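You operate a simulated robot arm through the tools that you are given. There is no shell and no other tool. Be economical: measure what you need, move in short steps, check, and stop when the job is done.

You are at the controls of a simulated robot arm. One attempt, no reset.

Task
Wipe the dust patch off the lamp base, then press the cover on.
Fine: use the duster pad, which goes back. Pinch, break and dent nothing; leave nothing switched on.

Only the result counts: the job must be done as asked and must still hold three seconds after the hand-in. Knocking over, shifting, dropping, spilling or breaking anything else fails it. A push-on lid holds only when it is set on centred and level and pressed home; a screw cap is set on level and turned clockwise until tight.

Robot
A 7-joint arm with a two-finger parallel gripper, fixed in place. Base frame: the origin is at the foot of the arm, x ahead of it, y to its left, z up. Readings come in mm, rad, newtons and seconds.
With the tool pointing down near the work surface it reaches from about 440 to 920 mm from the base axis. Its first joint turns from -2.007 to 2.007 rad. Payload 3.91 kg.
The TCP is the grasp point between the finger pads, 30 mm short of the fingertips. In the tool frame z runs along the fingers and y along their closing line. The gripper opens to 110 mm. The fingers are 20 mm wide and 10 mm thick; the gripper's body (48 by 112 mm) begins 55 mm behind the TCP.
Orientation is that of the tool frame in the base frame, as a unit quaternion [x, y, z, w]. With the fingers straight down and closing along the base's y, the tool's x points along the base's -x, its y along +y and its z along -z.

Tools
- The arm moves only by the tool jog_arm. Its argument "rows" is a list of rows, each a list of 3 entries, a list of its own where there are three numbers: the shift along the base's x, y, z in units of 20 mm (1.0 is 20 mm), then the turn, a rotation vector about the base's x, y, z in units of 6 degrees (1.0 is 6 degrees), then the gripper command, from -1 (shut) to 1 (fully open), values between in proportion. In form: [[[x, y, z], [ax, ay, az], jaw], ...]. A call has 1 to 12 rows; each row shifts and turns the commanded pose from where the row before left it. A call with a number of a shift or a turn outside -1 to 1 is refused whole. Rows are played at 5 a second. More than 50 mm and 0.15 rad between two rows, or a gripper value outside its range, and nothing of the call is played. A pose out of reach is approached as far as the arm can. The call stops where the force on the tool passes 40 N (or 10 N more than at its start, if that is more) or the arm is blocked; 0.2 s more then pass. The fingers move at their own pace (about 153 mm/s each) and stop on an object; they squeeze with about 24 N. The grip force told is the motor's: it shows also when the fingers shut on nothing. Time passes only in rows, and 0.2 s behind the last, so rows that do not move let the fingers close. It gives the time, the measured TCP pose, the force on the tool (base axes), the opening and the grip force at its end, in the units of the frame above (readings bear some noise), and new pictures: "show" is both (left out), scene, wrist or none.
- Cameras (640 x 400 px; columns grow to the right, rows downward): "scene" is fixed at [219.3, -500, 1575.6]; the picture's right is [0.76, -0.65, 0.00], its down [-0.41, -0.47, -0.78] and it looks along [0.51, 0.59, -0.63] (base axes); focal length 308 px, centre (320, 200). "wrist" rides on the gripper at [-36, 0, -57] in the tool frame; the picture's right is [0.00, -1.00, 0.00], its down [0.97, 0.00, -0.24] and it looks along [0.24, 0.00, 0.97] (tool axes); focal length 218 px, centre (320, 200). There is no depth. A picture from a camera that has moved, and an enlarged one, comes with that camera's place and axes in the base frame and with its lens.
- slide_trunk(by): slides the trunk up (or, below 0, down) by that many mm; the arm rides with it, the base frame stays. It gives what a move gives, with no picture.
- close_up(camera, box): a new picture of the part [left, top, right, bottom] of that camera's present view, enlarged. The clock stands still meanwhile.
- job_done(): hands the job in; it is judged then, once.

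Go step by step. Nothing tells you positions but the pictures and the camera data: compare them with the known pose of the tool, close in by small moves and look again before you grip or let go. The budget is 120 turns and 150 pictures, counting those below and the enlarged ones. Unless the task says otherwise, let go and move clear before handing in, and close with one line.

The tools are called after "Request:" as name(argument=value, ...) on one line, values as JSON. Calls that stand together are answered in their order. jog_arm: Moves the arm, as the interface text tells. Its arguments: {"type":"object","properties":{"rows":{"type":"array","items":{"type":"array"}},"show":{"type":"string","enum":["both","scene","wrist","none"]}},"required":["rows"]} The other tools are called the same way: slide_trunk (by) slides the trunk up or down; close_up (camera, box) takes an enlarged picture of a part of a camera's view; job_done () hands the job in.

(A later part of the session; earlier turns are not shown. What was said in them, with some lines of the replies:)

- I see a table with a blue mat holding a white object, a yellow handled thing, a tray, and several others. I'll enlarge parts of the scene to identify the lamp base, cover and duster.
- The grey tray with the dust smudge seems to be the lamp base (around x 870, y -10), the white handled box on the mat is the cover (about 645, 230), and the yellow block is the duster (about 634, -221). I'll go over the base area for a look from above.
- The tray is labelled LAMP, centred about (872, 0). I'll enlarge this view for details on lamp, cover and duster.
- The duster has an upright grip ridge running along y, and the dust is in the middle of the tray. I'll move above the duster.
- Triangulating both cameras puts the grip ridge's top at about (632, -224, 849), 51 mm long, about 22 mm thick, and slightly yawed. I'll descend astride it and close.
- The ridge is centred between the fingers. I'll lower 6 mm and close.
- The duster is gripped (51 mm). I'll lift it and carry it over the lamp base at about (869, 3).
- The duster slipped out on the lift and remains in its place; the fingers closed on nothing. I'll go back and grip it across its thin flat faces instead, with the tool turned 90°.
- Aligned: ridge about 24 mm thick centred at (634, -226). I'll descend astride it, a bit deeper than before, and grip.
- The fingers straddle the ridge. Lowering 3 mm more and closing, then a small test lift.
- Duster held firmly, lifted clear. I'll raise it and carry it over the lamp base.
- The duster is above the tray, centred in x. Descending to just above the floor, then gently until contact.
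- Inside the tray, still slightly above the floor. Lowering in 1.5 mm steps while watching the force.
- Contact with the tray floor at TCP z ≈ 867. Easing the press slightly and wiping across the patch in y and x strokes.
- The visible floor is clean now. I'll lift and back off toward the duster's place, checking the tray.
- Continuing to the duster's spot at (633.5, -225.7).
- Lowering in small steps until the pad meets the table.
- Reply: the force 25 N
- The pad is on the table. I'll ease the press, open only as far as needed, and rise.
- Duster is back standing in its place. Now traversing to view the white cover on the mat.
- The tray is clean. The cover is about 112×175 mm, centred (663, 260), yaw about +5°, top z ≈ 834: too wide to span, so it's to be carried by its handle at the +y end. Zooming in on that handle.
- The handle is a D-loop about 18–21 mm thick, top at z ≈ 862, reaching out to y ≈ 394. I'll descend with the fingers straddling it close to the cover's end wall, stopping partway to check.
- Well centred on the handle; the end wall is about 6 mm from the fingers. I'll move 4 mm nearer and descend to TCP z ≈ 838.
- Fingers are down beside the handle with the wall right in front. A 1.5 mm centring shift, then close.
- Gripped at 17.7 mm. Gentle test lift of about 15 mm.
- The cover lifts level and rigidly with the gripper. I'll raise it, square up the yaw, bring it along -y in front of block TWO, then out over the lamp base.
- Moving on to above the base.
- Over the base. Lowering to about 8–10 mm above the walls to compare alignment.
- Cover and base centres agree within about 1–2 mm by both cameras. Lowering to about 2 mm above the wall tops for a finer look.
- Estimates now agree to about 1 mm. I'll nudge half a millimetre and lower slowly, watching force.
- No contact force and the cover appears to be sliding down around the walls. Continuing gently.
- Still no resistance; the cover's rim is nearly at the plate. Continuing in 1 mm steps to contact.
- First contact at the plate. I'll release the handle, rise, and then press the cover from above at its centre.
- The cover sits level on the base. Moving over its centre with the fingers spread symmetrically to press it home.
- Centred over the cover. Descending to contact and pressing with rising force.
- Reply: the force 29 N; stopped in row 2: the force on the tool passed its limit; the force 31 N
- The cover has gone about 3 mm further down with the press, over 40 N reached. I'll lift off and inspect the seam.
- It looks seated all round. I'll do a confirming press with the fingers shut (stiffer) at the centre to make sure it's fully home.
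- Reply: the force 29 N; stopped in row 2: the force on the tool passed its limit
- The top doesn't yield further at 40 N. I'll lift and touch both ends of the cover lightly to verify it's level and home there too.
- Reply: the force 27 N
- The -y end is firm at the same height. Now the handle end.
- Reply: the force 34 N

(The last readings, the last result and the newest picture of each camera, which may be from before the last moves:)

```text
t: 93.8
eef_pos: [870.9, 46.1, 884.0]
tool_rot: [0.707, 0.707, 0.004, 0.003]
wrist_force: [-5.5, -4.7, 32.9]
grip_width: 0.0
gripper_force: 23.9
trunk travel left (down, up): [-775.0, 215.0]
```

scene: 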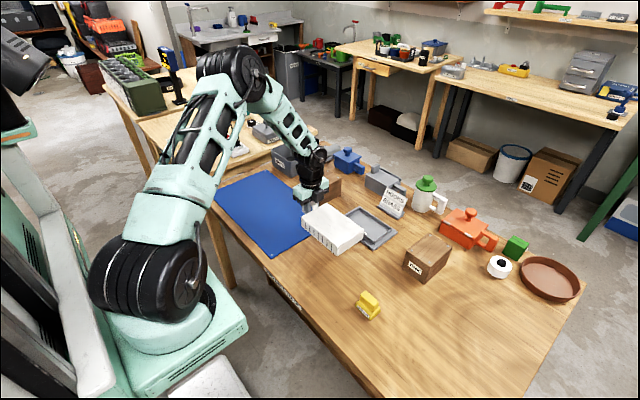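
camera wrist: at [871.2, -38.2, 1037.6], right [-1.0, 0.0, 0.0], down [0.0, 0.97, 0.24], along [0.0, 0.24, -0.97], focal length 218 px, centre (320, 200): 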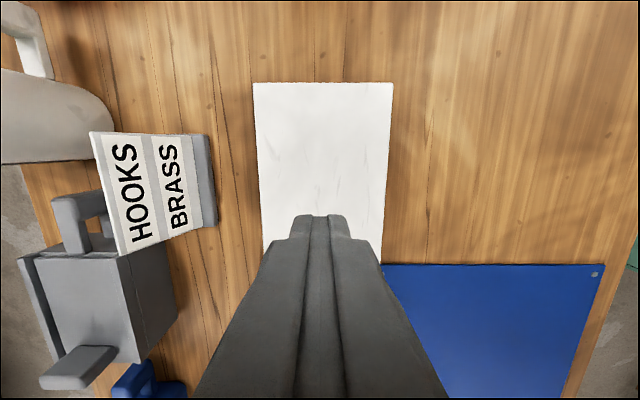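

Both ends are firm at the same height (≈884), so the cover is level and home. Lifting clear and taking a last look.

Request:
jog_arm(rows=[[[0, 0, 0.3], [0, 0, 0], -1], [[0, 0, 0.8], [0, 0, 0], -1], [[0, 0, 1], [0, 0, 0], -1], [[0, 0, 1], [0, 0, 0], -1], [[0, 0, 1], [0, 0, 0], -1], [[0, 0, 1], [0, 0, 0], -1], [[-1, 0, 1], [0, 0, 0], -1], [[-1, 0, 1], [0, 0, 0], -1], [[-1, 0, 1], [0, 0, 0], -1], [[-1, 0, 0], [0, 0, 0], -1], [[-1, 0, 0], [0, 0, 0], -1], [[-1, 0, 0], [0, 0, 0], -1]], show="both")

Request:
close_up(camera="scene", box=[328, 185, 416, 255])

Request:
close_up(camera="scene", box=[336, 280, 400, 320])

```text
t: 96.4
eef_pos: [750.2, 47.1, 1043.2]
tool_rot: [0.707, 0.707, 0.002, 0.002]
wrist_force: [0.2, 1.1, 0.2]
grip_width: 0.0
gripper_force: 24.2
trunk travel left (down, up): [-775.0, 215.0]
camera wrist: at [748.3, 11.5, 1099.3], right [-1.0, 0.0, -0.01], down [0.0, 0.97, 0.24], along [0.01, 0.24, -0.97], focal length 218 px, centre (320, 200)
```

scene: 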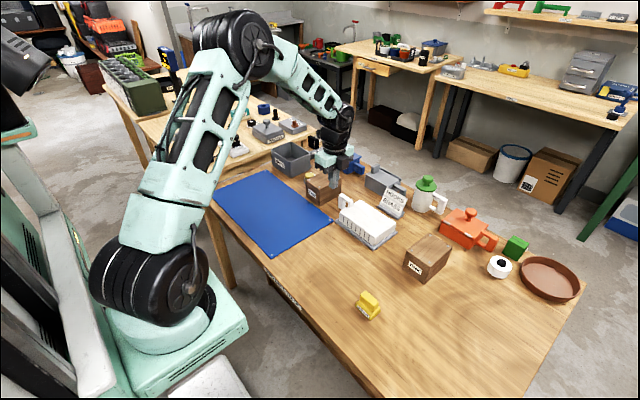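
wrist: 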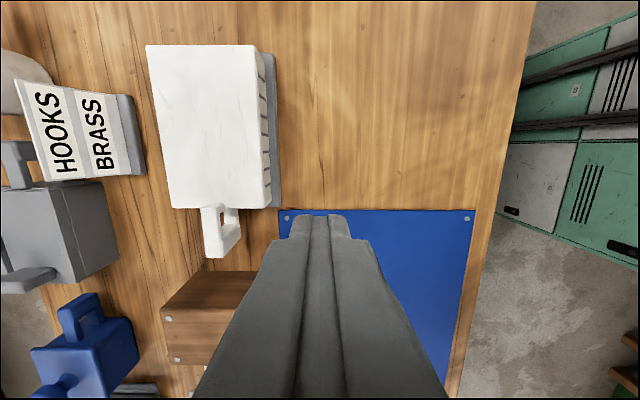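

```text
5.71 times, centred on (372, 220) of scene
camera zoom: at [219.3, -500.0, 1575.6], right [0.76, -0.65, 0.0], down [-0.41, -0.47, -0.78], along [0.51, 0.59, -0.63], focal length 1761 px, centre (23, 86)
```

zoom: 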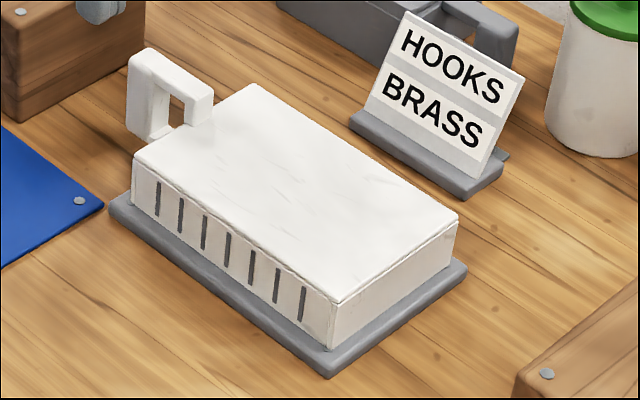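

```text
10.00 times, centred on (368, 300) of scene
camera zoom: at [219.3, -500.0, 1575.6], right [0.76, -0.65, 0.0], down [-0.41, -0.47, -0.78], along [0.51, 0.59, -0.63], focal length 3082 px, centre (-160, -800)
```

zoom: 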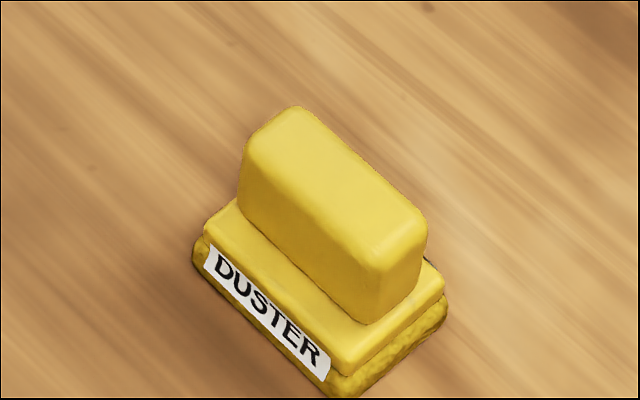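

The cover sits level on the lamp base, the duster is back exactly where it was, and the arm is clear with nothing else moved. Handing in.

Request:
job_done()

```text
The job is handed in.
```

The dust is wiped off the lamp base, the duster pad is back in its place, and the cover is pressed on level, firm at the centre and both ends.
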